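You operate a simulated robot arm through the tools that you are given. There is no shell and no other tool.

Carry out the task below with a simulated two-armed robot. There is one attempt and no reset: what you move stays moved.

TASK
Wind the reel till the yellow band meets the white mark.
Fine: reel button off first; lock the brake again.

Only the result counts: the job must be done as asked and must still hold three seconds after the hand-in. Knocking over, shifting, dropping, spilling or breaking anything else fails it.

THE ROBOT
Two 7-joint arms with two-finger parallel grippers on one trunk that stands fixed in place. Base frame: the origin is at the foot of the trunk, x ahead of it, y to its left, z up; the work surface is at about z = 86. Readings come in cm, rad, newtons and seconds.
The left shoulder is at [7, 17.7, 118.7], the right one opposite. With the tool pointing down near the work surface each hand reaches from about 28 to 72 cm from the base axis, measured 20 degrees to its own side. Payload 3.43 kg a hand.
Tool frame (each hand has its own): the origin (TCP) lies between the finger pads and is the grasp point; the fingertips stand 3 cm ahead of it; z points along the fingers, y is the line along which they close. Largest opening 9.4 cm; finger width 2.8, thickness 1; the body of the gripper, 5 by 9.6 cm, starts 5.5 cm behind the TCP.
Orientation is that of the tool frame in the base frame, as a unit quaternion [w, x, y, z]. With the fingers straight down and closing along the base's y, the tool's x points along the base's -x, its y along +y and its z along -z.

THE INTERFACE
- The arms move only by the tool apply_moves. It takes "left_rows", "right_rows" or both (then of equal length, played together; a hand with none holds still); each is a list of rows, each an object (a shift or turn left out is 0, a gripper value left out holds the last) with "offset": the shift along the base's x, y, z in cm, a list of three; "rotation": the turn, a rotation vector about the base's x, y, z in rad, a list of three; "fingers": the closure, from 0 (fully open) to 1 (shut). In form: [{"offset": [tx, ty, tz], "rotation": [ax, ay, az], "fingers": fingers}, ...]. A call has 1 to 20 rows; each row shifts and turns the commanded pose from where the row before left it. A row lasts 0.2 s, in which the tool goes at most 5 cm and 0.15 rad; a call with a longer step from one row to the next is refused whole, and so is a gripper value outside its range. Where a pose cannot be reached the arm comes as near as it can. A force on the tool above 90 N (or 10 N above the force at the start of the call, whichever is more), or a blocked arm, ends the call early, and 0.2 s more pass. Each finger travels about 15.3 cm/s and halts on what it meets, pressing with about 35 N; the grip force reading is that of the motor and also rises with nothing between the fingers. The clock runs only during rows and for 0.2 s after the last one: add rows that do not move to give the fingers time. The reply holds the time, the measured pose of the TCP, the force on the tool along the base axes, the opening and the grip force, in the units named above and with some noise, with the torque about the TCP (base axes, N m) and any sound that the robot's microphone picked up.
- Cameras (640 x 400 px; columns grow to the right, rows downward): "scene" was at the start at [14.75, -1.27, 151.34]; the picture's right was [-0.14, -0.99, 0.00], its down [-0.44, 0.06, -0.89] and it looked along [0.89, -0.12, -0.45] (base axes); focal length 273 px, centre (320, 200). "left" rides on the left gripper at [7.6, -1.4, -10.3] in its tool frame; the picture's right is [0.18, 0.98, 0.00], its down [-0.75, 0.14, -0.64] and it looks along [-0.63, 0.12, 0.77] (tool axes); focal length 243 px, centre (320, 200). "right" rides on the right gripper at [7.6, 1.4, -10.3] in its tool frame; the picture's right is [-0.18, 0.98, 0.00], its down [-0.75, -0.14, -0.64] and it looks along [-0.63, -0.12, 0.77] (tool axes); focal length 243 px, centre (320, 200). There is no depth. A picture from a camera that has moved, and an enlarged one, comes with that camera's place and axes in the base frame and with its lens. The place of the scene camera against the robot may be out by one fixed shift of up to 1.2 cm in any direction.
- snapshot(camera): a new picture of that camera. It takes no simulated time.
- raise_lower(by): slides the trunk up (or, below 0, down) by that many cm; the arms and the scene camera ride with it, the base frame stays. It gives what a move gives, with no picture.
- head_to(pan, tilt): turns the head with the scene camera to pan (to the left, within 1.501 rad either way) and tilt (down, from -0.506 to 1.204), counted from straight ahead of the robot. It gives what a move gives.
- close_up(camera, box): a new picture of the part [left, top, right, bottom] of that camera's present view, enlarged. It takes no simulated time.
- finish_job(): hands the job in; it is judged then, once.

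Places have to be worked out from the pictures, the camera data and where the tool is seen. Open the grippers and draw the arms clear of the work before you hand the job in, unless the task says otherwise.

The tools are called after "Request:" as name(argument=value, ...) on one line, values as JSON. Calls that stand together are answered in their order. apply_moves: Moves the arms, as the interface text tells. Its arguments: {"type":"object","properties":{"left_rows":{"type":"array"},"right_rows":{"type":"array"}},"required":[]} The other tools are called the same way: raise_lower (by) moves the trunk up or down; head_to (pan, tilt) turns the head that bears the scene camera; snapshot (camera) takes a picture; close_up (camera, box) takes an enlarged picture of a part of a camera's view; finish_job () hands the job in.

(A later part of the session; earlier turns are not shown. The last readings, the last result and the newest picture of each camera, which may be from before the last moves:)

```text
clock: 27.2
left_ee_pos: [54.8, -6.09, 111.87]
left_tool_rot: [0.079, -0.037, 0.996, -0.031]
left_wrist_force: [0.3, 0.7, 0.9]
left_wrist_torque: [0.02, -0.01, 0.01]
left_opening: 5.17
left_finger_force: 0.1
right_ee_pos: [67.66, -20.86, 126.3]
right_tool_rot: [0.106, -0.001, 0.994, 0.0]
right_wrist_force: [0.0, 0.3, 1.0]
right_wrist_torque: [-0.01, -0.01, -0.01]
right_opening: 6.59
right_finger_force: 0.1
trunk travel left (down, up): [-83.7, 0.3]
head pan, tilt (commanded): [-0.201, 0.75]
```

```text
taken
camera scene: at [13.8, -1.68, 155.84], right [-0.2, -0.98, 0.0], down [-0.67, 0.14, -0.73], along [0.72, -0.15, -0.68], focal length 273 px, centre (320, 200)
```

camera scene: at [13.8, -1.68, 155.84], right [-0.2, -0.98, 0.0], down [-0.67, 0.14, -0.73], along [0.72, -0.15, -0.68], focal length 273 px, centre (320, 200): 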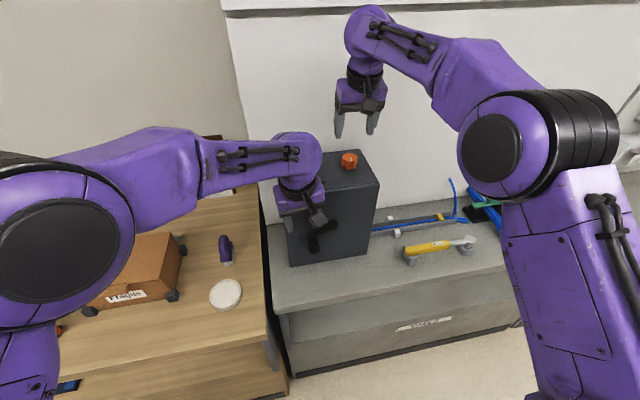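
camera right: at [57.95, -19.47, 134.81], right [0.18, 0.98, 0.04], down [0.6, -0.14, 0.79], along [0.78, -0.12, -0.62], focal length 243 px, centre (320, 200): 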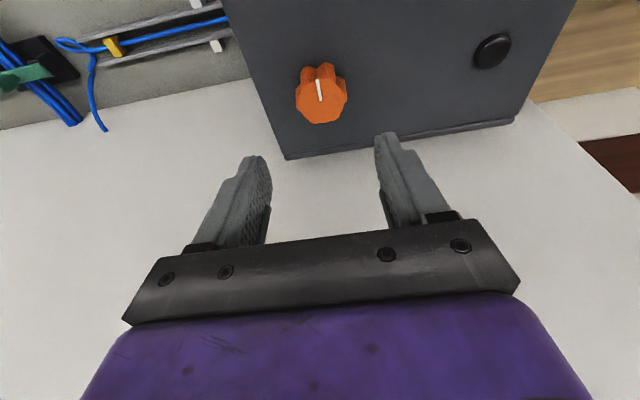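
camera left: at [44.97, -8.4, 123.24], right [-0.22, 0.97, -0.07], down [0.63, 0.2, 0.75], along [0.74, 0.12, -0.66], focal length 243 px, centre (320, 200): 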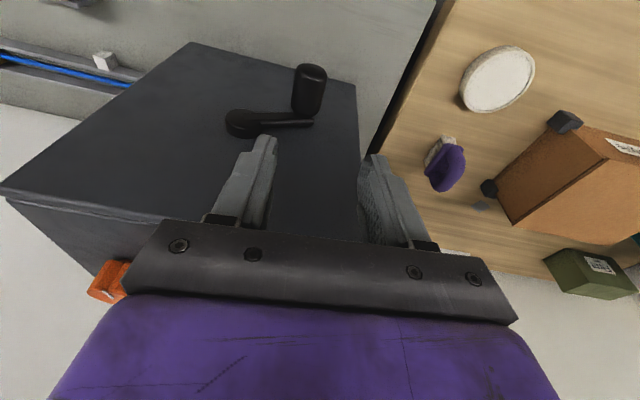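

The error again shows the hand wanting to roll so that it comes in from the left — a wrist joint is at its stop with the fingers straight down. Rolling about the handle's own axis doesn't matter for the grip, so I roll the left hand about −0.65 rad about x and move to a staging point up and left of the handle.

Request:
apply_moves(left_rows=[{"offset": [-0.2, 0.7, 0], "rotation": [-0.1, 0, -0.01]}, {"offset": [-0.2, 0.7, -0.5], "rotation": [-0.1, 0, -0.01]}, {"offset": [-0.2, 0.7, -0.5], "rotation": [-0.1, 0, -0.01]}, {"offset": [-0.2, 0.7, -0.5], "rotation": [-0.1, 0, -0.01]}, {"offset": [0, 0.5, -0.7], "rotation": [-0.1, 0, -0.01]}, {"offset": [0, 0.5, -0.7], "rotation": [-0.1, 0, -0.01]}, {"offset": [0, 0, 0]}, {"offset": [0, 0, 0]}])

Request:
snapshot(camera="scene")

Request:
snapshot(camera="left")

```text
clock: 29.0
left_ee_pos: [52.89, -3.32, 108.2]
left_tool_rot: [0.071, -0.013, 0.947, -0.313]
left_wrist_force: [0.5, 0.2, -0.5]
left_wrist_torque: [-0.01, -0.02, 0.02]
left_opening: 5.17
left_finger_force: 0.1
right_ee_pos: [67.52, -21.0, 126.35]
right_tool_rot: [0.106, -0.001, 0.994, 0.0]
right_wrist_force: [-0.1, 0.4, -0.2]
right_wrist_torque: [0.01, -0.01, -0.01]
right_opening: 6.6
right_finger_force: 0.2
trunk travel left (down, up): [-83.7, 0.3]
head pan, tilt (commanded): [-0.201, 0.75]
```

```text
taken
camera scene: at [13.77, -1.71, 155.84], right [-0.2, -0.98, 0.0], down [-0.67, 0.14, -0.73], along [0.72, -0.15, -0.68], focal length 273 px, centre (320, 200)
```

scene: 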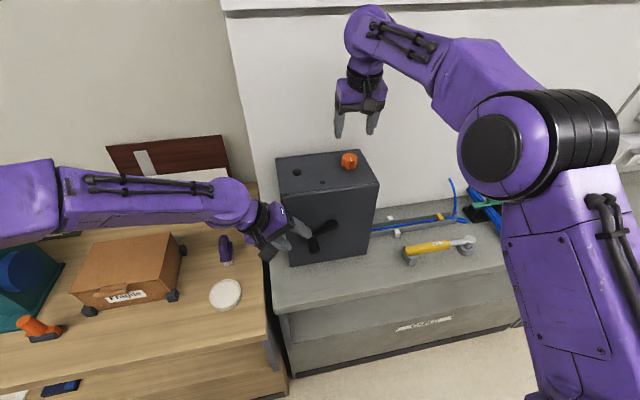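

```text
taken
camera left: at [44.04, 0.99, 116.22], right [-0.16, 0.78, -0.61], down [0.66, 0.55, 0.52], along [0.74, -0.31, -0.6], focal length 243 px, centre (320, 200)
```

left: 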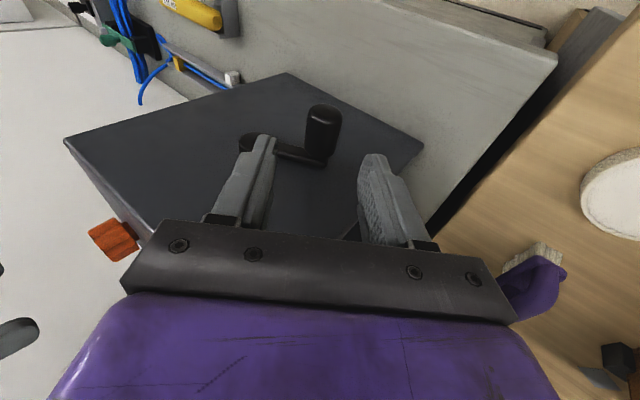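

Tracking is good now, and the view from the head is clear. The left camera confirms the handle axis at y≈−8.6, z≈100.6; I slide in along the finger direction, most of the way first.

Request:
apply_moves(left_rows=[{"offset": [1.3, 0.2, 0]}, {"offset": [0.3, -1.2, -1.6]}, {"offset": [0.3, -1.2, -1.6]}, {"offset": [0.2, -1.0, -1.4]}, {"offset": [0, 0, 0]}, {"offset": [0, 0, 0]}])

Request:
snapshot(camera="left")

Request:
close_up(camera="scene", box=[230, 130, 400, 280])

```text
clock: 30.4
left_ee_pos: [55.13, -6.32, 103.65]
left_tool_rot: [0.072, -0.015, 0.947, -0.312]
left_wrist_force: [-0.4, -0.5, 0.2]
left_wrist_torque: [-0.05, 0.01, 0.01]
left_opening: 5.16
left_finger_force: 0.1
right_ee_pos: [67.51, -20.81, 126.32]
right_tool_rot: [0.106, -0.001, 0.994, 0.0]
right_wrist_force: [0.0, -0.2, -0.2]
right_wrist_torque: [-0.01, 0.01, 0.0]
right_opening: 6.59
right_finger_force: 0.0
trunk travel left (down, up): [-83.7, 0.3]
head pan, tilt (commanded): [-0.201, 0.75]
```

```text
taken
camera left: at [46.1, -2.13, 111.62], right [-0.16, 0.78, -0.61], down [0.66, 0.55, 0.52], along [0.74, -0.31, -0.6], focal length 243 px, centre (320, 200)
```

left: 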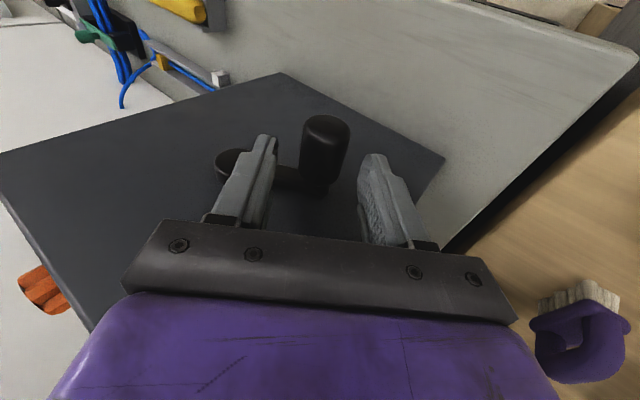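

```text
2.67 times, centred on (315, 205) of scene
camera zoom: at [13.79, -1.65, 155.84], right [-0.2, -0.98, 0.0], down [-0.67, 0.14, -0.73], along [0.72, -0.15, -0.68], focal length 728 px, centre (333, 187)
```

zoom: 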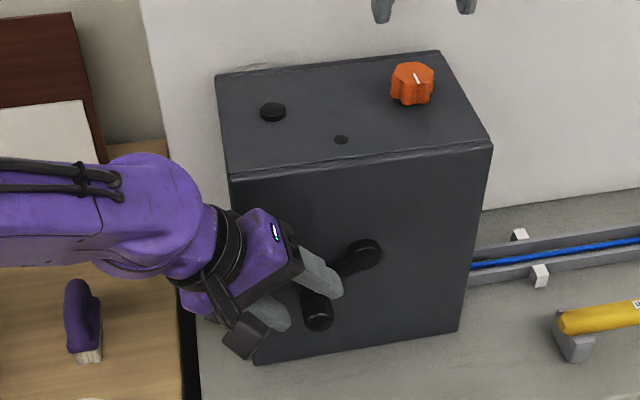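

The handle is centred between the fingers. I move the last 3 cm in and close on it.

Request:
apply_moves(left_rows=[{"offset": [0.1, -0.8, -1.0]}, {"offset": [0.1, -0.7, -0.9]}, {"offset": [0, -0.5, -0.7]}, {"offset": [0, 0, 0]}, {"offset": [0, 0, 0], "fingers": 0.6}, {"offset": [0, 0, 0], "fingers": 0.75}, {"offset": [0, 0, 0], "fingers": 1}, {"offset": [0, 0, 0]}])

Request:
snapshot(camera="left")

Request:
close_up(camera="scene", box=[230, 130, 400, 280])

```text
clock: 32.2
left_ee_pos: [55.36, -8.29, 100.95]
left_tool_rot: [0.07, -0.014, 0.947, -0.313]
left_wrist_force: [-1.1, 11.4, -4.5]
left_wrist_torque: [0.09, 0.62, -0.36]
left_opening: 3.19
left_finger_force: 45.2
right_ee_pos: [67.68, -20.69, 126.39]
right_tool_rot: [0.107, -0.001, 0.994, -0.001]
right_wrist_force: [-0.1, 0.2, -0.9]
right_wrist_torque: [0.0, -0.03, -0.01]
right_opening: 6.58
right_finger_force: 0.1
trunk travel left (down, up): [-83.7, 0.3]
head pan, tilt (commanded): [-0.201, 0.75]
```

```text
taken
camera left: at [46.32, -3.92, 108.97], right [-0.16, 0.78, -0.61], down [0.66, 0.54, 0.52], along [0.74, -0.31, -0.6], focal length 243 px, centre (320, 200)
```

left: 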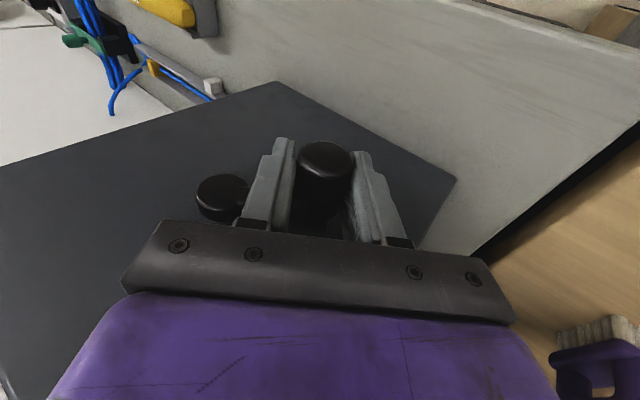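

```text
2.67 times, centred on (315, 205) of scene
camera zoom: at [13.82, -1.37, 155.84], right [-0.2, -0.98, 0.0], down [-0.67, 0.13, -0.73], along [0.72, -0.15, -0.68], focal length 728 px, centre (333, 187)
```

zoom: 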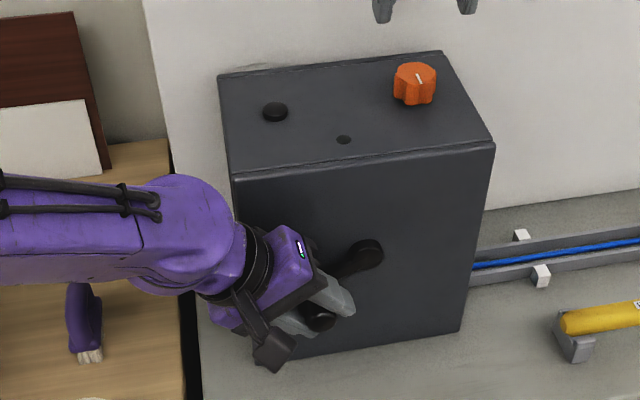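

The left hand now holds the handle firmly (opening 3.2 cm). Next I bring the right hand down over the knob, reducing its tilt to about 0.12 rad, stopping just above it to check alignment.

Request:
apply_moves(right_rows=[{"offset": [0.1, 0.1, -1], "rotation": [0, 0.045, 0]}, {"offset": [0.1, 0.1, -1], "rotation": [0, 0.045, 0]}, {"offset": [0.1, 0.1, -1]}, {"offset": [0, 0.05, -1]}, {"offset": [0, 0, -0.8]}, {"offset": [0, 0, 0]}])

Request:
snapshot(camera="right")

Request:
snapshot(camera="scene")

```text
clock: 33.6
left_ee_pos: [55.33, -8.15, 100.9]
left_tool_rot: [0.072, -0.014, 0.947, -0.314]
left_wrist_force: [-2.2, 15.0, -6.2]
left_wrist_torque: [0.08, 0.1, -0.03]
left_opening: 3.08
left_finger_force: 45.1
right_ee_pos: [67.83, -20.08, 121.53]
right_tool_rot: [0.061, 0.0, 0.998, -0.002]
right_wrist_force: [0.1, 0.0, 0.4]
right_wrist_torque: [0.01, -0.02, 0.01]
right_opening: 6.58
right_finger_force: 0.0
trunk travel left (down, up): [-83.7, 0.3]
head pan, tilt (commanded): [-0.201, 0.75]
```

```text
taken
camera right: at [59.18, -18.77, 130.86], right [0.18, 0.98, 0.02], down [0.67, -0.14, 0.73], along [0.72, -0.12, -0.68], focal length 243 px, centre (320, 200)
```

right: 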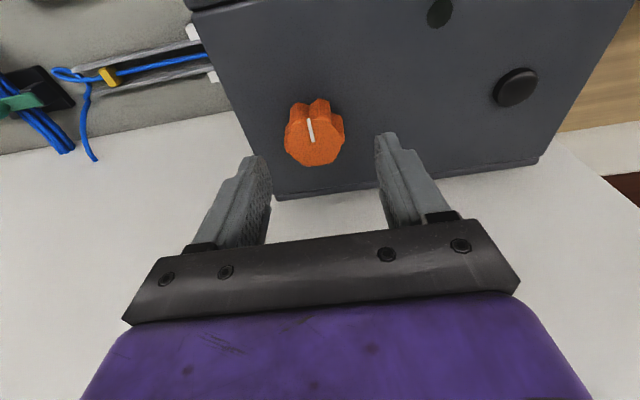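

```text
taken
camera scene: at [13.82, -1.24, 155.84], right [-0.2, -0.98, 0.0], down [-0.67, 0.13, -0.73], along [0.72, -0.15, -0.68], focal length 273 px, centre (320, 200)
```

scene: 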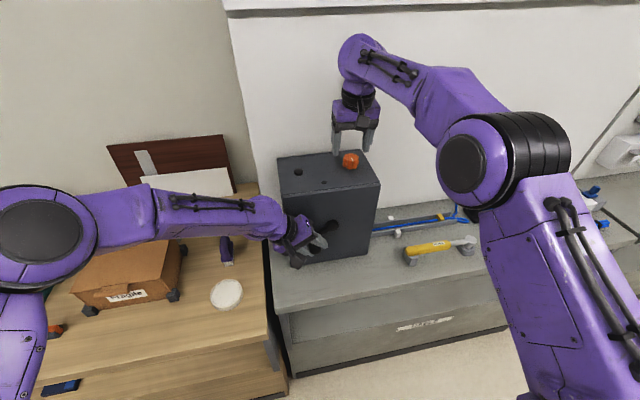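

The left hand presses on the locked handle with about 15 N, so I ease it slightly. The knob centre again reads (68.3, −20.5); I centre the right hand over it and descend to z≈118.

Request:
apply_moves(left_rows=[{"offset": [0, 0.15, -0.07]}, {"offset": [0, 0.1, -0.05]}, {"offset": [0, 0, 0]}, {"offset": [0, 0, 0]}, {"offset": [0, 0, 0]}, {"offset": [0, 0, 0]}], right_rows=[{"offset": [0.2, -0.3, 0]}, {"offset": [0, 0, -0.9]}, {"offset": [0, 0, -0.9]}, {"offset": [0, 0, -0.8]}, {"offset": [0, 0, -0.5]}, {"offset": [0, 0, 0]}])

Request:
snapshot(camera="right")

Request:
close_up(camera="scene", box=[260, 80, 420, 280])

```text
clock: 35.0
left_ee_pos: [55.28, -8.11, 100.83]
left_tool_rot: [0.072, -0.014, 0.947, -0.313]
left_wrist_force: [-1.3, 3.0, 4.7]
left_wrist_torque: [0.03, 0.42, -0.09]
left_opening: 3.1
left_finger_force: 44.3
right_ee_pos: [68.17, -20.67, 118.51]
right_tool_rot: [0.061, 0.0, 0.998, 0.0]
right_wrist_force: [0.4, 0.6, 0.1]
right_wrist_torque: [-0.01, -0.01, 0.0]
right_opening: 6.59
right_finger_force: 0.0
trunk travel left (down, up): [-83.7, 0.3]
head pan, tilt (commanded): [-0.201, 0.75]
```

```text
taken
camera right: at [59.33, -19.3, 127.82], right [0.18, 0.98, 0.02], down [0.67, -0.14, 0.73], along [0.72, -0.12, -0.68], focal length 243 px, centre (320, 200)
```

right: 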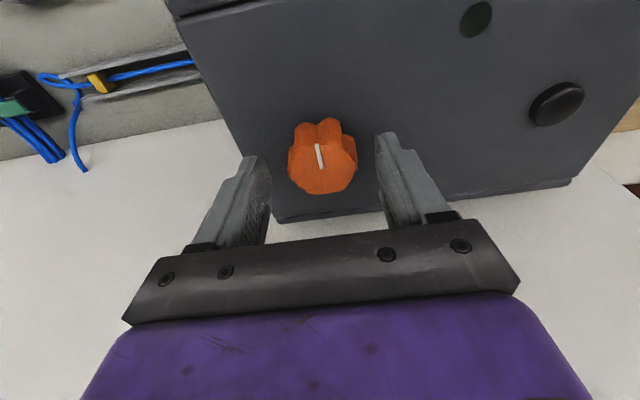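

```text
2.00 times, centred on (340, 180) of scene
camera zoom: at [13.71, -1.54, 155.85], right [-0.2, -0.98, 0.0], down [-0.67, 0.14, -0.73], along [0.72, -0.15, -0.68], focal length 546 px, centre (280, 240)
```

zoom: 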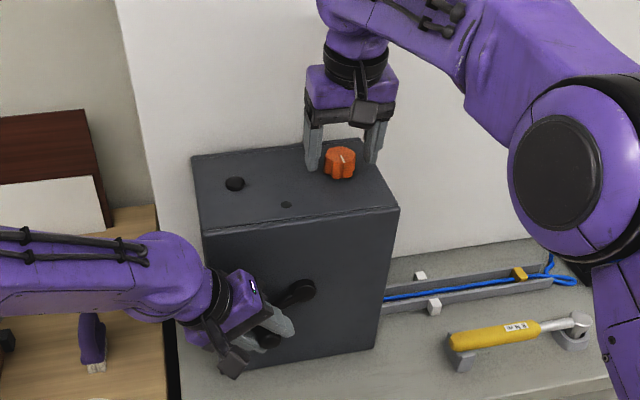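

The fingers straddle the knob evenly. I lower the last 0.4 cm and close on it.

Request:
apply_moves(right_rows=[{"offset": [-0.05, 0.05, -0.4]}, {"offset": [0, 0, 0], "fingers": 0.5}, {"offset": [0, 0, 0], "fingers": 0.7}, {"offset": [0, 0, 0], "fingers": 1}, {"offset": [0, 0, 0]}])

Request:
snapshot(camera="right")

```text
clock: 36.2
left_ee_pos: [55.2, -8.2, 100.84]
left_tool_rot: [0.071, -0.014, 0.947, -0.314]
left_wrist_force: [6.0, -12.8, 4.0]
left_wrist_torque: [-0.11, 0.15, 0.3]
left_opening: 3.08
left_finger_force: 44.8
right_ee_pos: [68.0, -20.5, 118.24]
right_tool_rot: [0.061, 0.0, 0.998, 0.001]
right_wrist_force: [-6.4, 14.8, 0.1]
right_wrist_torque: [-0.22, -0.03, -0.01]
right_opening: 4.16
right_finger_force: 45.0
trunk travel left (down, up): [-83.7, 0.3]
head pan, tilt (commanded): [-0.201, 0.75]
```

```text
taken
camera right: at [59.25, -19.13, 127.43], right [0.18, 0.98, 0.02], down [0.67, -0.14, 0.73], along [0.72, -0.12, -0.68], focal length 243 px, centre (320, 200)
```

right: 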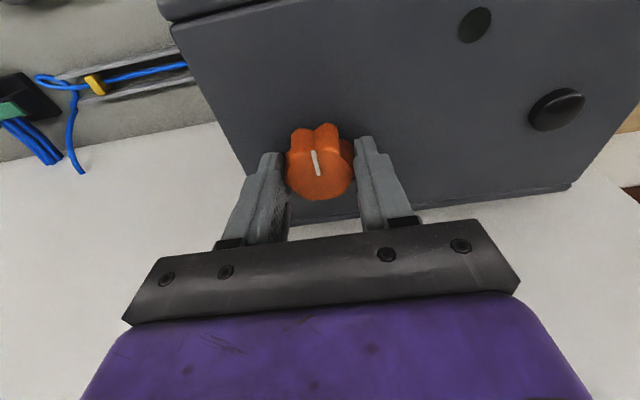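

The knob is gripped (opening 4.2 cm). I ease the sideways load and try a first counter-clockwise turn of 0.3 rad, then check the pointer and torque.

Request:
apply_moves(right_rows=[{"offset": [-0.1, 0.15, 0]}, {"offset": [0, 0, 0], "rotation": [-0.012, 0, 0.1]}, {"offset": [0, 0, 0], "rotation": [-0.012, 0, 0.1]}, {"offset": [0, 0, 0], "rotation": [-0.012, 0, 0.1]}, {"offset": [0, 0, 0]}])

Request:
snapshot(camera="right")

Request:
close_up(camera="scene", box=[260, 80, 420, 280])

```text
clock: 37.4
left_ee_pos: [55.2, -8.18, 100.75]
left_tool_rot: [0.071, -0.014, 0.947, -0.313]
left_wrist_force: [2.4, -15.5, 11.1]
left_wrist_torque: [-0.16, 0.36, 0.12]
left_opening: 3.06
left_finger_force: 44.9
right_ee_pos: [67.91, -20.39, 118.23]
right_tool_rot: [0.062, -0.151, 0.987, -0.009]
right_wrist_force: [7.7, 15.5, 10.1]
right_wrist_torque: [1.62, -0.17, -0.01]
right_opening: 4.22
right_finger_force: 44.7
trunk travel left (down, up): [-83.7, 0.3]
head pan, tilt (commanded): [-0.201, 0.75]
```

```text
taken
camera right: at [59.12, -21.42, 127.44], right [-0.12, 0.99, -0.01], down [0.67, 0.09, 0.73], along [0.73, 0.08, -0.68], focal length 243 px, centre (320, 200)
```

right: 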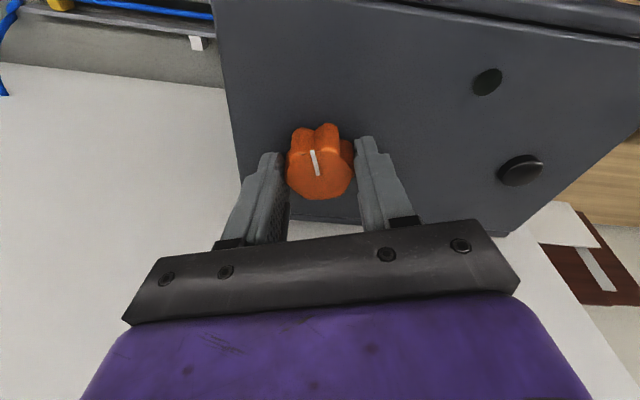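

```text
2.00 times, centred on (340, 180) of scene
camera zoom: at [13.73, -1.5, 155.86], right [-0.2, -0.98, 0.0], down [-0.67, 0.14, -0.73], along [0.72, -0.15, -0.68], focal length 546 px, centre (280, 240)
```

zoom: 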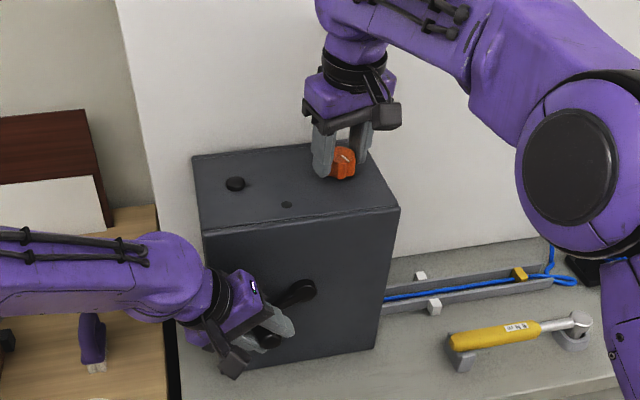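

The knob turned with the hand (pointer still between the pads the same way), with little torque about vertical. I continue counter-clockwise about the true vertical and ease the left hand's preload.

Request:
apply_moves(right_rows=[{"offset": [0, 0, 0], "rotation": [0.03, 0, 0.05]}, {"offset": [0, 0, 0], "rotation": [0, 0, 0.1]}, {"offset": [0, 0, 0], "rotation": [0, 0, 0.1]}, {"offset": [0, 0, 0], "rotation": [0, 0, 0.1]}, {"offset": [0, 0, 0]}], left_rows=[{"offset": [0, -0.1, 0.1]}, {"offset": [0, 0, 0]}, {"offset": [0, 0, 0]}, {"offset": [0, 0, 0]}, {"offset": [0, 0, 0]}])

Request:
snapshot(camera="right")

Request:
close_up(camera="scene", box=[260, 80, 420, 280])

```text
clock: 38.6
left_ee_pos: [55.31, -8.15, 100.92]
left_tool_rot: [0.071, -0.015, 0.947, -0.313]
left_wrist_force: [1.7, -7.6, 2.5]
left_wrist_torque: [-0.08, 0.31, 0.23]
left_opening: 3.04
left_finger_force: 45.4
right_ee_pos: [68.01, -20.57, 118.12]
right_tool_rot: [0.061, -0.32, 0.945, 0.017]
right_wrist_force: [5.5, 8.0, 13.3]
right_wrist_torque: [1.12, 0.2, 0.03]
right_opening: 4.2
right_finger_force: 45.1
trunk travel left (down, up): [-83.7, 0.3]
head pan, tilt (commanded): [-0.201, 0.75]
```

```text
taken
camera right: at [60.08, -24.76, 127.37], right [-0.45, 0.89, 0.02], down [0.61, 0.3, 0.73], along [0.65, 0.34, -0.68], focal length 243 px, centre (320, 200)
```

right: 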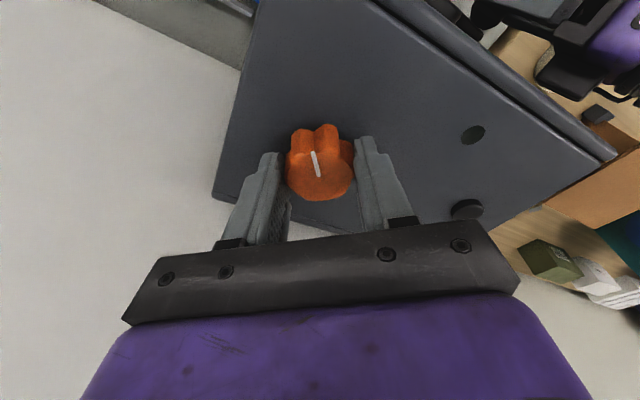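

```text
2.00 times, centred on (340, 180) of scene
camera zoom: at [13.72, -1.5, 155.84], right [-0.2, -0.98, 0.0], down [-0.67, 0.14, -0.73], along [0.72, -0.15, -0.68], focal length 546 px, centre (280, 240)
```

zoom: 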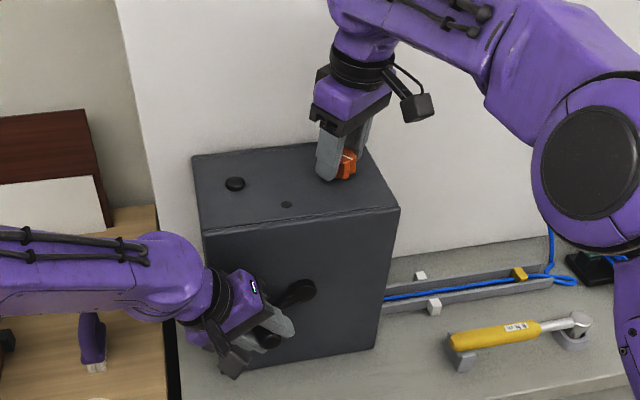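

The knob keeps following (about 0.65 rad so far) with no stop felt. I turn a further 0.45 rad.

Request:
apply_moves(right_rows=[{"offset": [0, 0, 0.05], "rotation": [0, 0, 0.1]}, {"offset": [0, 0, 0], "rotation": [0, 0, 0.1]}, {"offset": [0, 0, 0], "rotation": [0, 0, 0.1]}, {"offset": [0, 0, 0], "rotation": [0, 0, 0.1]}, {"offset": [0, 0, 0], "rotation": [0, 0, 0.05]}, {"offset": [0, 0, 0]}])

Request:
snapshot(camera="right")

Request:
close_up(camera="scene", box=[260, 80, 420, 280])

```text
clock: 40.0
left_ee_pos: [55.26, -8.2, 100.91]
left_tool_rot: [0.071, -0.014, 0.947, -0.313]
left_wrist_force: [-0.4, 1.9, -0.5]
left_wrist_torque: [0.0, 0.13, 0.32]
left_opening: 3.03
left_finger_force: 45.2
right_ee_pos: [67.83, -20.51, 118.15]
right_tool_rot: [0.056, -0.523, 0.85, 0.029]
right_wrist_force: [5.4, 2.0, 11.6]
right_wrist_torque: [0.45, 0.42, 0.0]
right_opening: 4.17
right_finger_force: 44.4
trunk travel left (down, up): [-83.7, 0.3]
head pan, tilt (commanded): [-0.201, 0.75]
```

```text
taken
camera right: at [62.71, -27.8, 127.38], right [-0.79, 0.61, 0.01], down [0.42, 0.53, 0.73], along [0.44, 0.59, -0.68], focal length 243 px, centre (320, 200)
```

right: 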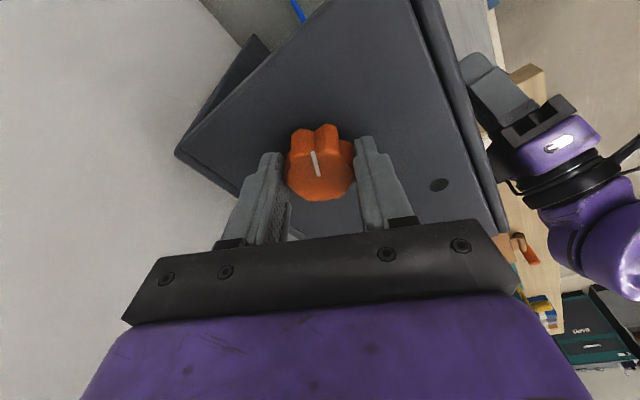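

```text
2.00 times, centred on (340, 180) of scene
camera zoom: at [13.72, -1.49, 155.85], right [-0.2, -0.98, 0.0], down [-0.67, 0.13, -0.73], along [0.72, -0.15, -0.68], focal length 546 px, centre (280, 240)
```

zoom: 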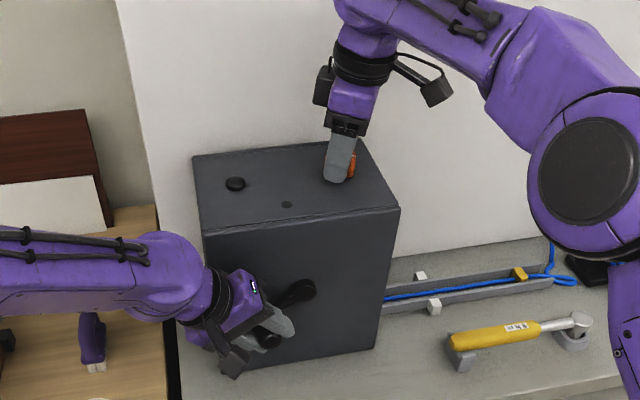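

The knob is at about 63° with still no stop. I continue to roughly 90°.

Request:
apply_moves(right_rows=[{"offset": [0, 0, 0.05], "rotation": [0, 0, 0.1]}, {"offset": [0, 0, 0], "rotation": [0, 0, 0.1]}, {"offset": [0, 0, 0], "rotation": [0, 0, 0.1]}, {"offset": [0, 0, 0], "rotation": [0, 0, 0.1]}, {"offset": [0, 0, 0], "rotation": [0, 0, 0.06]}, {"offset": [0, 0, 0]}])

Request:
snapshot(camera="right")

Request:
close_up(camera="scene", box=[260, 80, 420, 280])

```text
clock: 41.4
left_ee_pos: [55.35, -8.28, 100.79]
left_tool_rot: [0.069, -0.014, 0.947, -0.312]
left_wrist_force: [-9.1, 8.2, -5.1]
left_wrist_torque: [0.08, 0.42, 0.17]
left_opening: 3.05
left_finger_force: 44.7
right_ee_pos: [68.02, -20.48, 118.06]
right_tool_rot: [0.047, -0.703, 0.709, 0.041]
right_wrist_force: [11.4, -6.5, 8.2]
right_wrist_torque: [-0.01, 0.54, 0.02]
right_opening: 4.16
right_finger_force: 45.1
trunk travel left (down, up): [-83.7, 0.3]
head pan, tilt (commanded): [-0.201, 0.75]
```

```text
taken
camera right: at [66.5, -29.43, 127.38], right [-0.98, 0.19, 0.02], down [0.14, 0.67, 0.73], along [0.13, 0.72, -0.68], focal length 243 px, centre (320, 200)
```

right: 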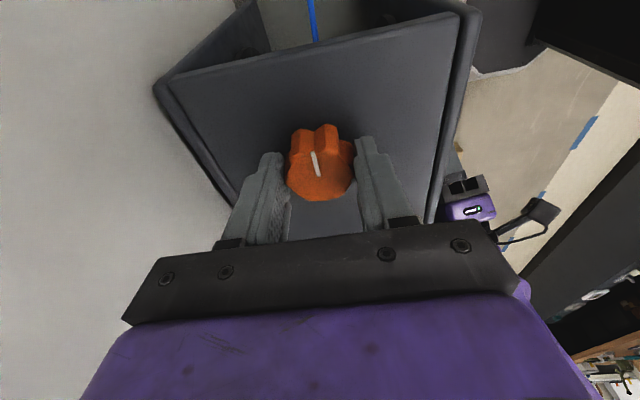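

```text
2.00 times, centred on (340, 180) of scene
camera zoom: at [13.82, -1.55, 155.84], right [-0.2, -0.98, 0.0], down [-0.67, 0.14, -0.73], along [0.72, -0.15, -0.68], focal length 546 px, centre (280, 240)
```

zoom: 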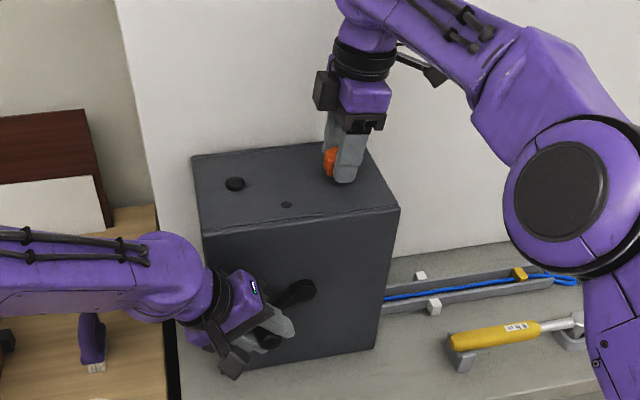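

The knob is at about 90° with no stop felt. I test whether the brake is released by nudging the crank handle 0.5 cm along its circle with the left hand and reading the force.

Request:
apply_moves(left_rows=[{"offset": [0, 0.13, 0.2]}, {"offset": [0, 0.13, 0.2]}, {"offset": [0, 0, 0]}, {"offset": [0, 0, 0]}])

Request:
close_up(camera="scene", box=[260, 80, 420, 280])

```text
clock: 42.4
left_ee_pos: [55.26, -8.04, 101.3]
left_tool_rot: [0.071, -0.014, 0.947, -0.313]
left_wrist_force: [-13.5, 9.7, -5.9]
left_wrist_torque: [0.09, 0.56, 0.08]
left_opening: 3.01
left_finger_force: 45.3
right_ee_pos: [68.07, -20.46, 118.19]
right_tool_rot: [0.046, -0.702, 0.709, 0.042]
right_wrist_force: [13.8, -6.8, 8.6]
right_wrist_torque: [-0.97, 0.5, -0.02]
right_opening: 4.17
right_finger_force: 44.7
trunk travel left (down, up): [-83.7, 0.3]
head pan, tilt (commanded): [-0.201, 0.75]
```

```text
2.00 times, centred on (340, 180) of scene
camera zoom: at [13.82, -1.58, 155.84], right [-0.2, -0.98, 0.0], down [-0.67, 0.14, -0.73], along [0.72, -0.15, -0.68], focal length 546 px, centre (280, 240)
```

zoom: 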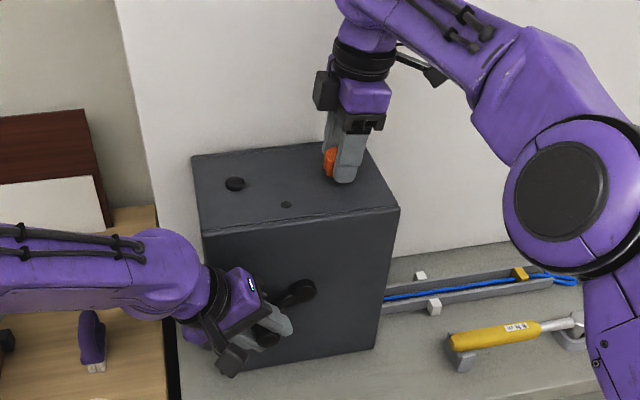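

The handle moved freely along its circle with almost no tangential force, so the brake is off. I open the right fingers a little (staying around the knob) and wind the crank clockwise by about 0.3 rad to see which way the band moves.

Request:
apply_moves(left_rows=[{"offset": [0, 0, 0]}, {"offset": [0, 0.1, -0.05]}, {"offset": [0, 0.28, 0.54]}, {"offset": [0, 0.23, 0.57]}, {"offset": [0, 0.17, 0.59]}, {"offset": [0, 0, 0]}, {"offset": [0, 0, 0]}], right_rows=[{"offset": [0, 0, 0], "fingers": 0.5}, {"offset": [0, 0, 0], "fingers": 0.4}, {"offset": [0, 0, 0], "fingers": 0.35}, {"offset": [0, 0, 0]}, {"offset": [0, 0, 0]}, {"offset": [0, 0, 0]}, {"offset": [0, 0, 0]}])

Request:
close_up(camera="scene", box=[260, 80, 420, 280])

Request:
close_up(camera="scene", box=[360, 190, 488, 270])

Request:
snapshot(camera="left")

```text
clock: 44.0
left_ee_pos: [55.33, -7.56, 103.04]
left_tool_rot: [0.072, -0.014, 0.947, -0.312]
left_wrist_force: [-0.6, -8.6, 1.2]
left_wrist_torque: [-0.09, 0.08, 0.63]
left_opening: 3.01
left_finger_force: 45.0
right_ee_pos: [67.96, -20.81, 118.11]
right_tool_rot: [0.047, -0.703, 0.709, 0.043]
right_wrist_force: [0.6, 0.2, 0.1]
right_wrist_torque: [-0.01, -0.01, 0.01]
right_opening: 6.11
right_finger_force: 0.0
trunk travel left (down, up): [-83.7, 0.3]
head pan, tilt (commanded): [-0.201, 0.75]
```

```text
2.00 times, centred on (340, 180) of scene
camera zoom: at [13.77, -1.91, 155.84], right [-0.2, -0.98, 0.0], down [-0.67, 0.14, -0.73], along [0.72, -0.14, -0.68], focal length 546 px, centre (280, 240)
```

zoom: 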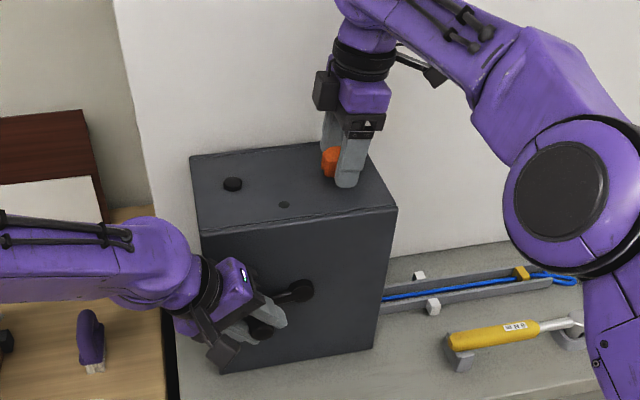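

```text
5.00 times, centred on (424, 230) of scene
camera zoom: at [13.77, -1.91, 155.84], right [-0.2, -0.98, 0.0], down [-0.67, 0.14, -0.73], along [0.72, -0.14, -0.68], focal length 1364 px, centre (-200, 50)
```

zoom: 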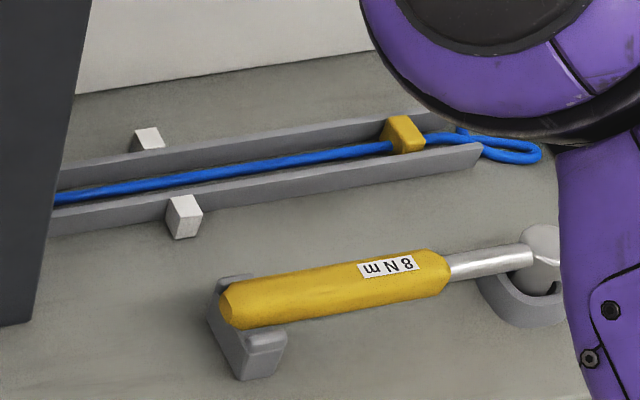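

```text
taken
camera left: at [46.32, -3.17, 111.08], right [-0.16, 0.78, -0.61], down [0.66, 0.55, 0.52], along [0.74, -0.31, -0.6], focal length 243 px, centre (320, 200)
```

left: 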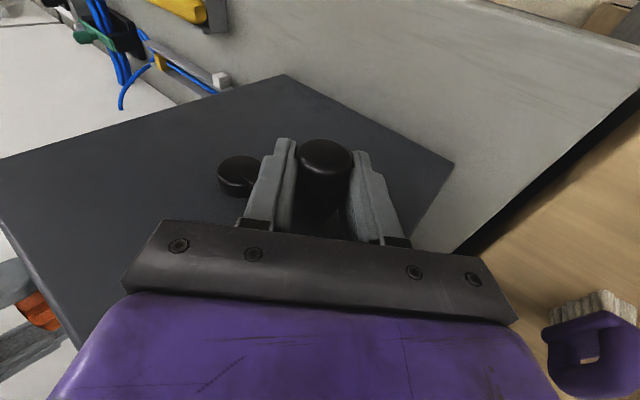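

The crank turns freely, and comparing pictures hints that clockwise pays the cable out slightly. I now turn it back counter-clockwise by about 0.6 rad and compare the band position against this reference picture.

Request:
apply_moves(left_rows=[{"offset": [0, -0.45, 0.06]}, {"offset": [0, -0.085, -0.606]}, {"offset": [0, -0.147, -0.592]}, {"offset": [0, -0.205, -0.574]}, {"offset": [0, -0.263, -0.55]}, {"offset": [0, -0.315, -0.522]}, {"offset": [0, -0.366, -0.488]}, {"offset": [0, 0, 0]}, {"offset": [0, 0, 0]}])

Request:
close_up(camera="scene", box=[360, 190, 488, 270])

Request:
snapshot(camera="left")

```text
clock: 46.0
left_ee_pos: [55.3, -9.11, 99.54]
left_tool_rot: [0.071, -0.013, 0.947, -0.313]
left_wrist_force: [-0.7, 0.2, -1.2]
left_wrist_torque: [-0.03, 0.67, 0.19]
left_opening: 2.98
left_finger_force: 45.1
right_ee_pos: [67.87, -20.63, 118.13]
right_tool_rot: [0.047, -0.703, 0.709, 0.042]
right_wrist_force: [-0.8, 0.7, 0.4]
right_wrist_torque: [-0.05, 0.0, -0.03]
right_opening: 6.1
right_finger_force: 0.0
trunk travel left (down, up): [-83.7, 0.3]
head pan, tilt (commanded): [-0.201, 0.75]
```

```text
5.00 times, centred on (424, 230) of scene
camera zoom: at [13.82, -1.64, 155.84], right [-0.2, -0.98, 0.0], down [-0.67, 0.14, -0.73], along [0.72, -0.15, -0.68], focal length 1364 px, centre (-200, 50)
```

zoom: 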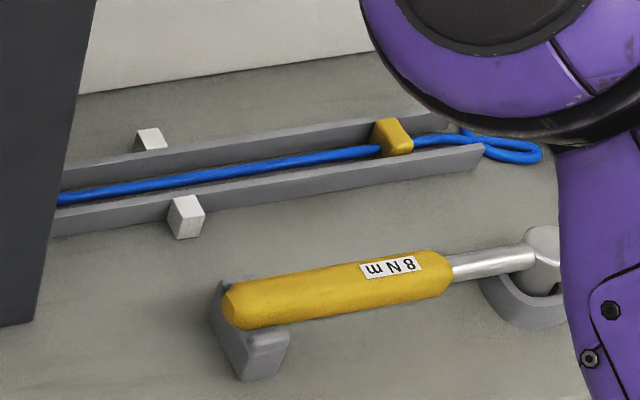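

```text
taken
camera left: at [46.33, -4.75, 107.72], right [-0.16, 0.78, -0.61], down [0.66, 0.55, 0.52], along [0.74, -0.31, -0.6], focal length 243 px, centre (320, 200)
```

left: 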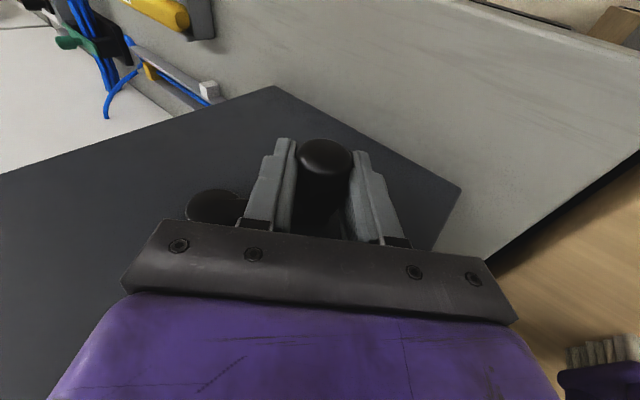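

Counter-clockwise winds the cable in: the band moved about 0.9 cm toward the marks for ~0.6 rad, so roughly 1.5 cm per radian and about 9–10 rad remain. I continue counter-clockwise through the bottom of the circle, letting the hand roll a bit with it, and check forces.

Request:
apply_moves(left_rows=[{"offset": [0, -1.073, -0.959], "rotation": [-0.06, 0, 0]}, {"offset": [0, -1.034, -0.605], "rotation": [-0.06, 0, 0]}, {"offset": [0, -1.133, -0.388], "rotation": [-0.06, 0, 0]}, {"offset": [0, -1.188, -0.155], "rotation": [-0.06, 0, 0]}, {"offset": [0, -1.195, 0.084], "rotation": [-0.06, 0, 0]}, {"offset": [0, 0, 0]}, {"offset": [0, 0, 0]}])

Request:
snapshot(camera="scene")

Request:
snapshot(camera="left")

```text
clock: 47.6
left_ee_pos: [55.36, -14.67, 97.82]
left_tool_rot: [0.07, -0.024, 0.889, -0.452]
left_wrist_force: [5.8, 3.5, 14.9]
left_wrist_torque: [-0.08, 0.72, -0.05]
left_opening: 3.01
left_finger_force: 45.4
right_ee_pos: [67.86, -20.4, 118.34]
right_tool_rot: [0.047, -0.703, 0.709, 0.042]
right_wrist_force: [0.6, 0.0, -0.9]
right_wrist_torque: [-0.01, -0.01, 0.01]
right_opening: 6.07
right_finger_force: 0.0
trunk travel left (down, up): [-83.7, 0.3]
head pan, tilt (commanded): [-0.201, 0.75]
```

```text
taken
camera scene: at [13.7, -1.47, 155.86], right [-0.2, -0.98, 0.0], down [-0.67, 0.13, -0.73], along [0.72, -0.15, -0.68], focal length 273 px, centre (320, 200)
```

scene: 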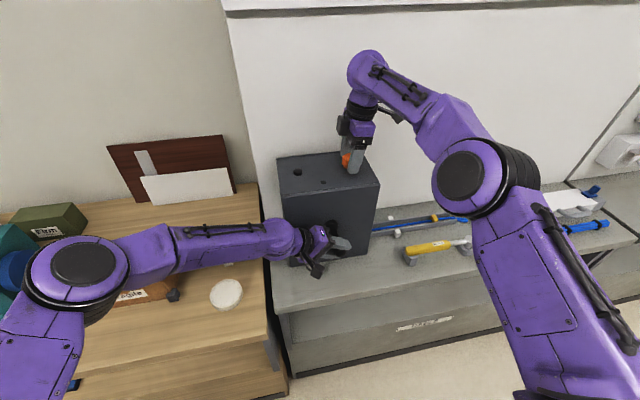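

```text
taken
camera left: at [46.3, -8.19, 104.16], right [-0.16, 0.56, -0.81], down [0.65, 0.68, 0.34], along [0.74, -0.48, -0.48], focal length 243 px, centre (320, 200)
```

left: 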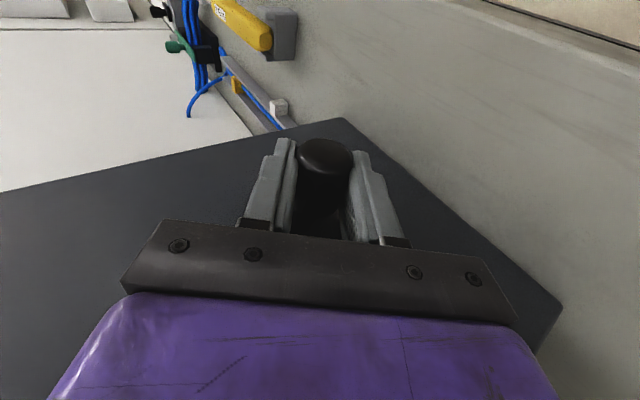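

The crank follows well; the band is advancing. A small inward force (15 N up at the bottom) means my circle is slightly too big, so I use radius 5.9 and continue past the right side.

Request:
apply_moves(left_rows=[{"offset": [0, -1.175, 0.514]}, {"offset": [0, -1.05, 0.534]}, {"offset": [0, -0.923, 0.732]}, {"offset": [0, -0.759, 0.9]}, {"offset": [0, -0.565, 1.033]}, {"offset": [0, -0.349, 1.125]}, {"offset": [0, -0.118, 1.172]}, {"offset": [0, 0, 0]}, {"offset": [0, 0, 0]}])

Request:
snapshot(camera="scene")

Request:
close_up(camera="scene", box=[360, 190, 488, 270])

```text
clock: 49.6
left_ee_pos: [55.35, -19.12, 103.78]
left_tool_rot: [0.068, -0.024, 0.889, -0.452]
left_wrist_force: [-3.0, 24.3, -1.0]
left_wrist_torque: [0.14, 0.86, 0.41]
left_opening: 2.96
left_finger_force: 45.1
right_ee_pos: [67.91, -20.06, 118.26]
right_tool_rot: [0.046, -0.702, 0.709, 0.041]
right_wrist_force: [0.2, 0.1, -0.6]
right_wrist_torque: [0.02, 0.01, -0.01]
right_opening: 6.1
right_finger_force: 0.0
trunk travel left (down, up): [-83.7, 0.3]
head pan, tilt (commanded): [-0.201, 0.75]
```

```text
taken
camera scene: at [13.76, -0.91, 155.84], right [-0.2, -0.98, 0.0], down [-0.67, 0.13, -0.73], along [0.72, -0.15, -0.68], focal length 273 px, centre (320, 200)
```

scene: 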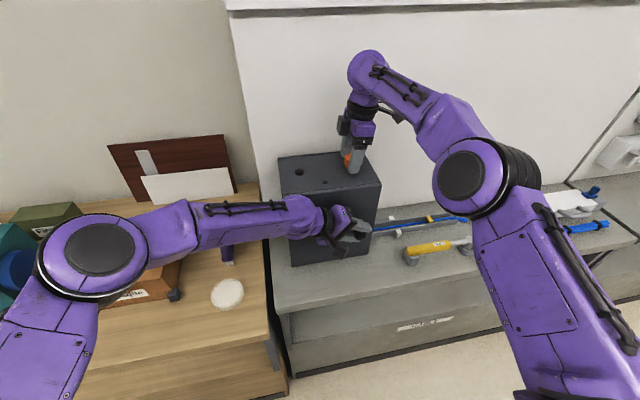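

```text
5.00 times, centred on (424, 230) of scene
camera zoom: at [13.76, -0.91, 155.84], right [-0.2, -0.98, 0.0], down [-0.67, 0.13, -0.73], along [0.72, -0.15, -0.68], focal length 1364 px, centre (-200, 50)
```

zoom: 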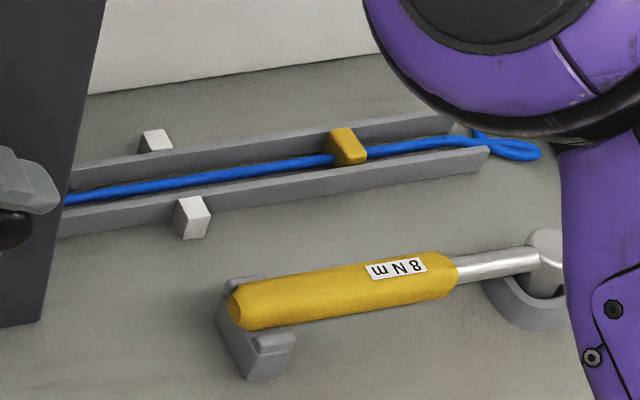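

The band has come 4.3 cm closer in total (about 1.44 cm per rad), with roughly 12 cm left. The outward push of 24 N says the true radius is nearer 5.75, so I correct and continue over the top of the circle.

Request:
apply_moves(left_rows=[{"offset": [0, 0.336, 1.12]}, {"offset": [0, 0.559, 1.07]}, {"offset": [0, 0.569, 0.997]}, {"offset": [0, 0.756, 0.864]}, {"offset": [0, 0.912, 0.697]}, {"offset": [0, 1.033, 0.502]}, {"offset": [0, 1.112, 0.287]}, {"offset": [0, 1.146, 0.06]}, {"offset": [0, 0, 0]}, {"offset": [0, 0, 0]}])

Request:
snapshot(camera="scene")

Request:
close_up(camera="scene", box=[360, 190, 488, 270])

```text
clock: 51.8
left_ee_pos: [55.25, -13.01, 109.63]
left_tool_rot: [0.071, -0.024, 0.889, -0.453]
left_wrist_force: [10.9, 2.0, 37.1]
left_wrist_torque: [-0.32, 0.82, 0.45]
left_opening: 2.95
left_finger_force: 45.0
right_ee_pos: [67.75, -20.59, 118.39]
right_tool_rot: [0.048, -0.703, 0.709, 0.041]
right_wrist_force: [0.6, -0.2, 0.2]
right_wrist_torque: [0.0, 0.01, 0.0]
right_opening: 6.1
right_finger_force: 0.0
trunk travel left (down, up): [-83.7, 0.3]
head pan, tilt (commanded): [-0.201, 0.75]
```

```text
taken
camera scene: at [13.53, -1.42, 155.9], right [-0.2, -0.98, 0.0], down [-0.67, 0.13, -0.73], along [0.72, -0.15, -0.68], focal length 273 px, centre (320, 200)
```

scene: 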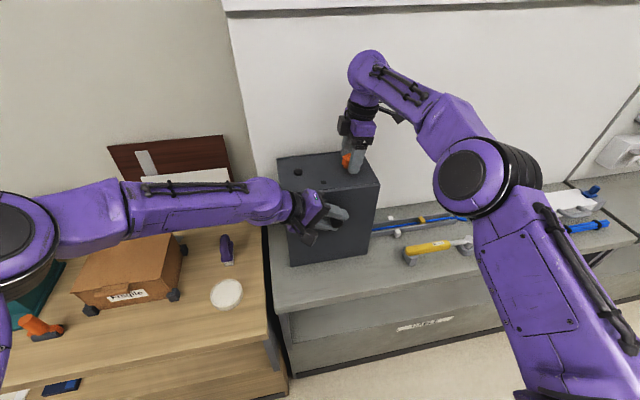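

```text
5.00 times, centred on (424, 230) of scene
camera zoom: at [13.53, -1.42, 155.9], right [-0.2, -0.98, 0.0], down [-0.67, 0.13, -0.73], along [0.72, -0.15, -0.68], focal length 1364 px, centre (-200, 50)
```

zoom: 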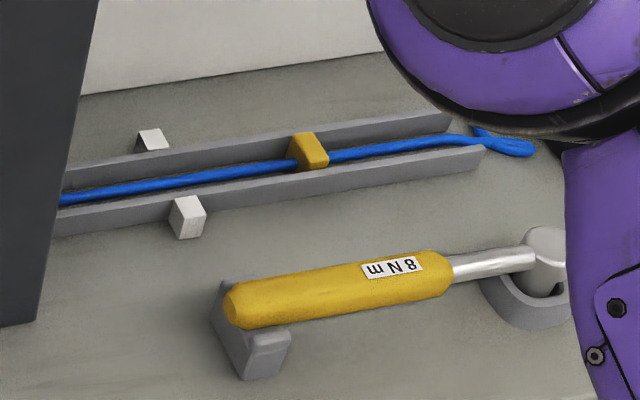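

The band moved another 2 cm. At the top the handle pulls the hand up with 37 N, so the true circle reaches higher: I shift the path up 0.5 cm (centre about (−13.3, 103.95), radius 5.9) and continue down the left side.

Request:
apply_moves(left_rows=[{"offset": [0, 0, 0.3]}, {"offset": [0, 0, 0.25]}, {"offset": [0, 1.167, -0.162]}, {"offset": [0, 1.111, -0.39]}, {"offset": [0, 1.012, -0.603]}, {"offset": [0, 0.872, -0.792]}, {"offset": [0, 0.697, -0.95]}, {"offset": [0, 0.494, -1.069]}, {"offset": [0, 0.272, -1.146]}, {"offset": [0, 0.039, -1.177]}, {"offset": [0, 0, 0]}, {"offset": [0, 0, 0]}])

Request:
snapshot(camera="left")

Request:
close_up(camera="scene", box=[360, 190, 488, 270])

```text
clock: 54.4
left_ee_pos: [55.33, -7.03, 103.38]
left_tool_rot: [0.068, -0.024, 0.889, -0.452]
left_wrist_force: [-3.4, 21.2, -1.3]
left_wrist_torque: [0.18, 1.32, 0.1]
left_opening: 2.97
left_finger_force: 45.0
right_ee_pos: [68.01, -20.11, 118.21]
right_tool_rot: [0.046, -0.703, 0.709, 0.04]
right_wrist_force: [0.2, 0.4, 0.5]
right_wrist_torque: [0.0, 0.0, 0.01]
right_opening: 6.12
right_finger_force: 0.0
trunk travel left (down, up): [-83.7, 0.3]
head pan, tilt (commanded): [-0.201, 0.75]
```

```text
taken
camera left: at [46.34, -0.62, 109.87], right [-0.16, 0.56, -0.81], down [0.66, 0.68, 0.33], along [0.73, -0.48, -0.48], focal length 243 px, centre (320, 200)
```

left: 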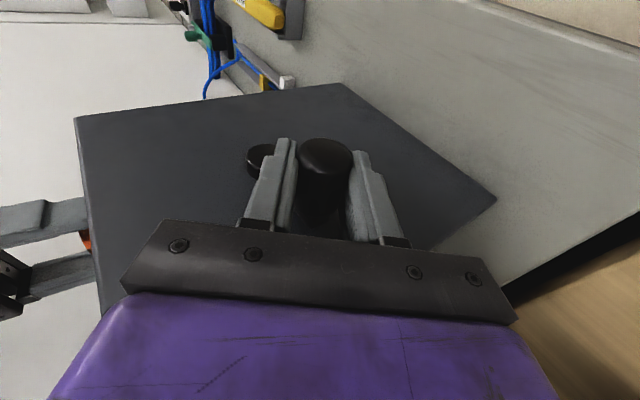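

```text
5.00 times, centred on (424, 230) of scene
camera zoom: at [13.8, -0.93, 155.84], right [-0.2, -0.98, 0.0], down [-0.67, 0.13, -0.73], along [0.72, -0.15, -0.68], focal length 1364 px, centre (-200, 50)
```

zoom: 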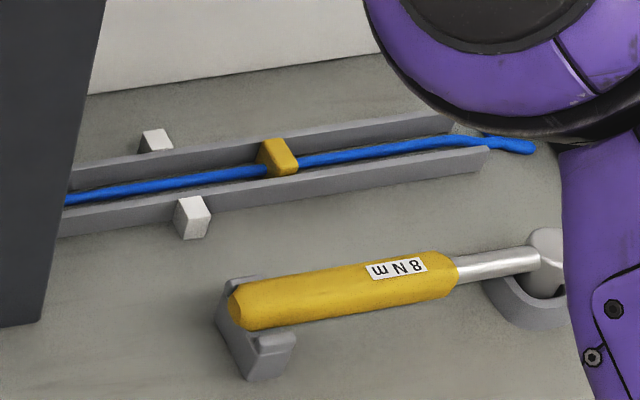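

The band now has about 7 cm (≈5 rad) to go. Forces show the circle centre nearer (−12.95, 103.95) with radius 6.05; I correct and wind 2.4 rad more through the bottom.

Request:
apply_moves(left_rows=[{"offset": [0, 0.25, -0.1]}, {"offset": [0, 0.24, -0.09]}, {"offset": [0, -0.236, -1.185]}, {"offset": [0, -0.467, -1.114]}, {"offset": [0, -0.679, -0.999]}, {"offset": [0, -0.864, -0.845]}, {"offset": [0, -1.014, -0.656]}, {"offset": [0, -1.124, -0.442]}, {"offset": [0, -1.19, -0.209]}, {"offset": [0, -1.208, 0.032]}, {"offset": [0, -1.177, 0.271]}, {"offset": [0, -1.1, 0.499]}, {"offset": [0, -0.979, 0.708]}, {"offset": [0, -0.819, 0.888]}, {"offset": [0, 0, 0]}, {"offset": [0, 0, 0]}])

Request:
snapshot(camera="scene")

Request:
close_up(camera="scene", box=[360, 190, 488, 270])

```text
clock: 57.8
left_ee_pos: [55.31, -18.05, 100.32]
left_tool_rot: [0.068, -0.023, 0.89, -0.45]
left_wrist_force: [-6.6, -7.8, -4.7]
left_wrist_torque: [-0.04, 0.89, 0.26]
left_opening: 2.96
left_finger_force: 44.9
right_ee_pos: [67.88, -20.81, 118.21]
right_tool_rot: [0.048, -0.702, 0.709, 0.042]
right_wrist_force: [-0.6, 1.4, -1.1]
right_wrist_torque: [0.01, 0.02, 0.02]
right_opening: 6.11
right_finger_force: 0.0
trunk travel left (down, up): [-83.7, 0.3]
head pan, tilt (commanded): [-0.201, 0.75]
```

```text
taken
camera scene: at [13.75, -1.85, 155.84], right [-0.2, -0.98, 0.0], down [-0.67, 0.14, -0.73], along [0.72, -0.14, -0.68], focal length 273 px, centre (320, 200)
```

scene: 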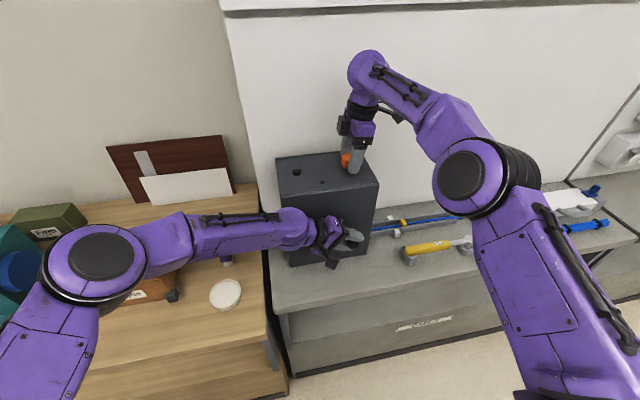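

```text
5.00 times, centred on (424, 230) of scene
camera zoom: at [13.75, -1.85, 155.84], right [-0.2, -0.98, 0.0], down [-0.67, 0.14, -0.73], along [0.72, -0.14, -0.68], focal length 1364 px, centre (-200, 50)
```

zoom: 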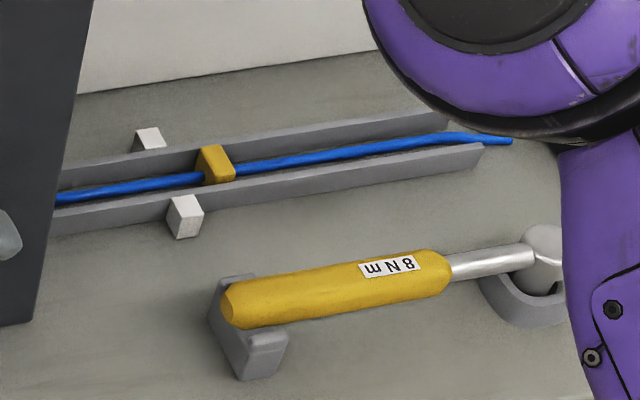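

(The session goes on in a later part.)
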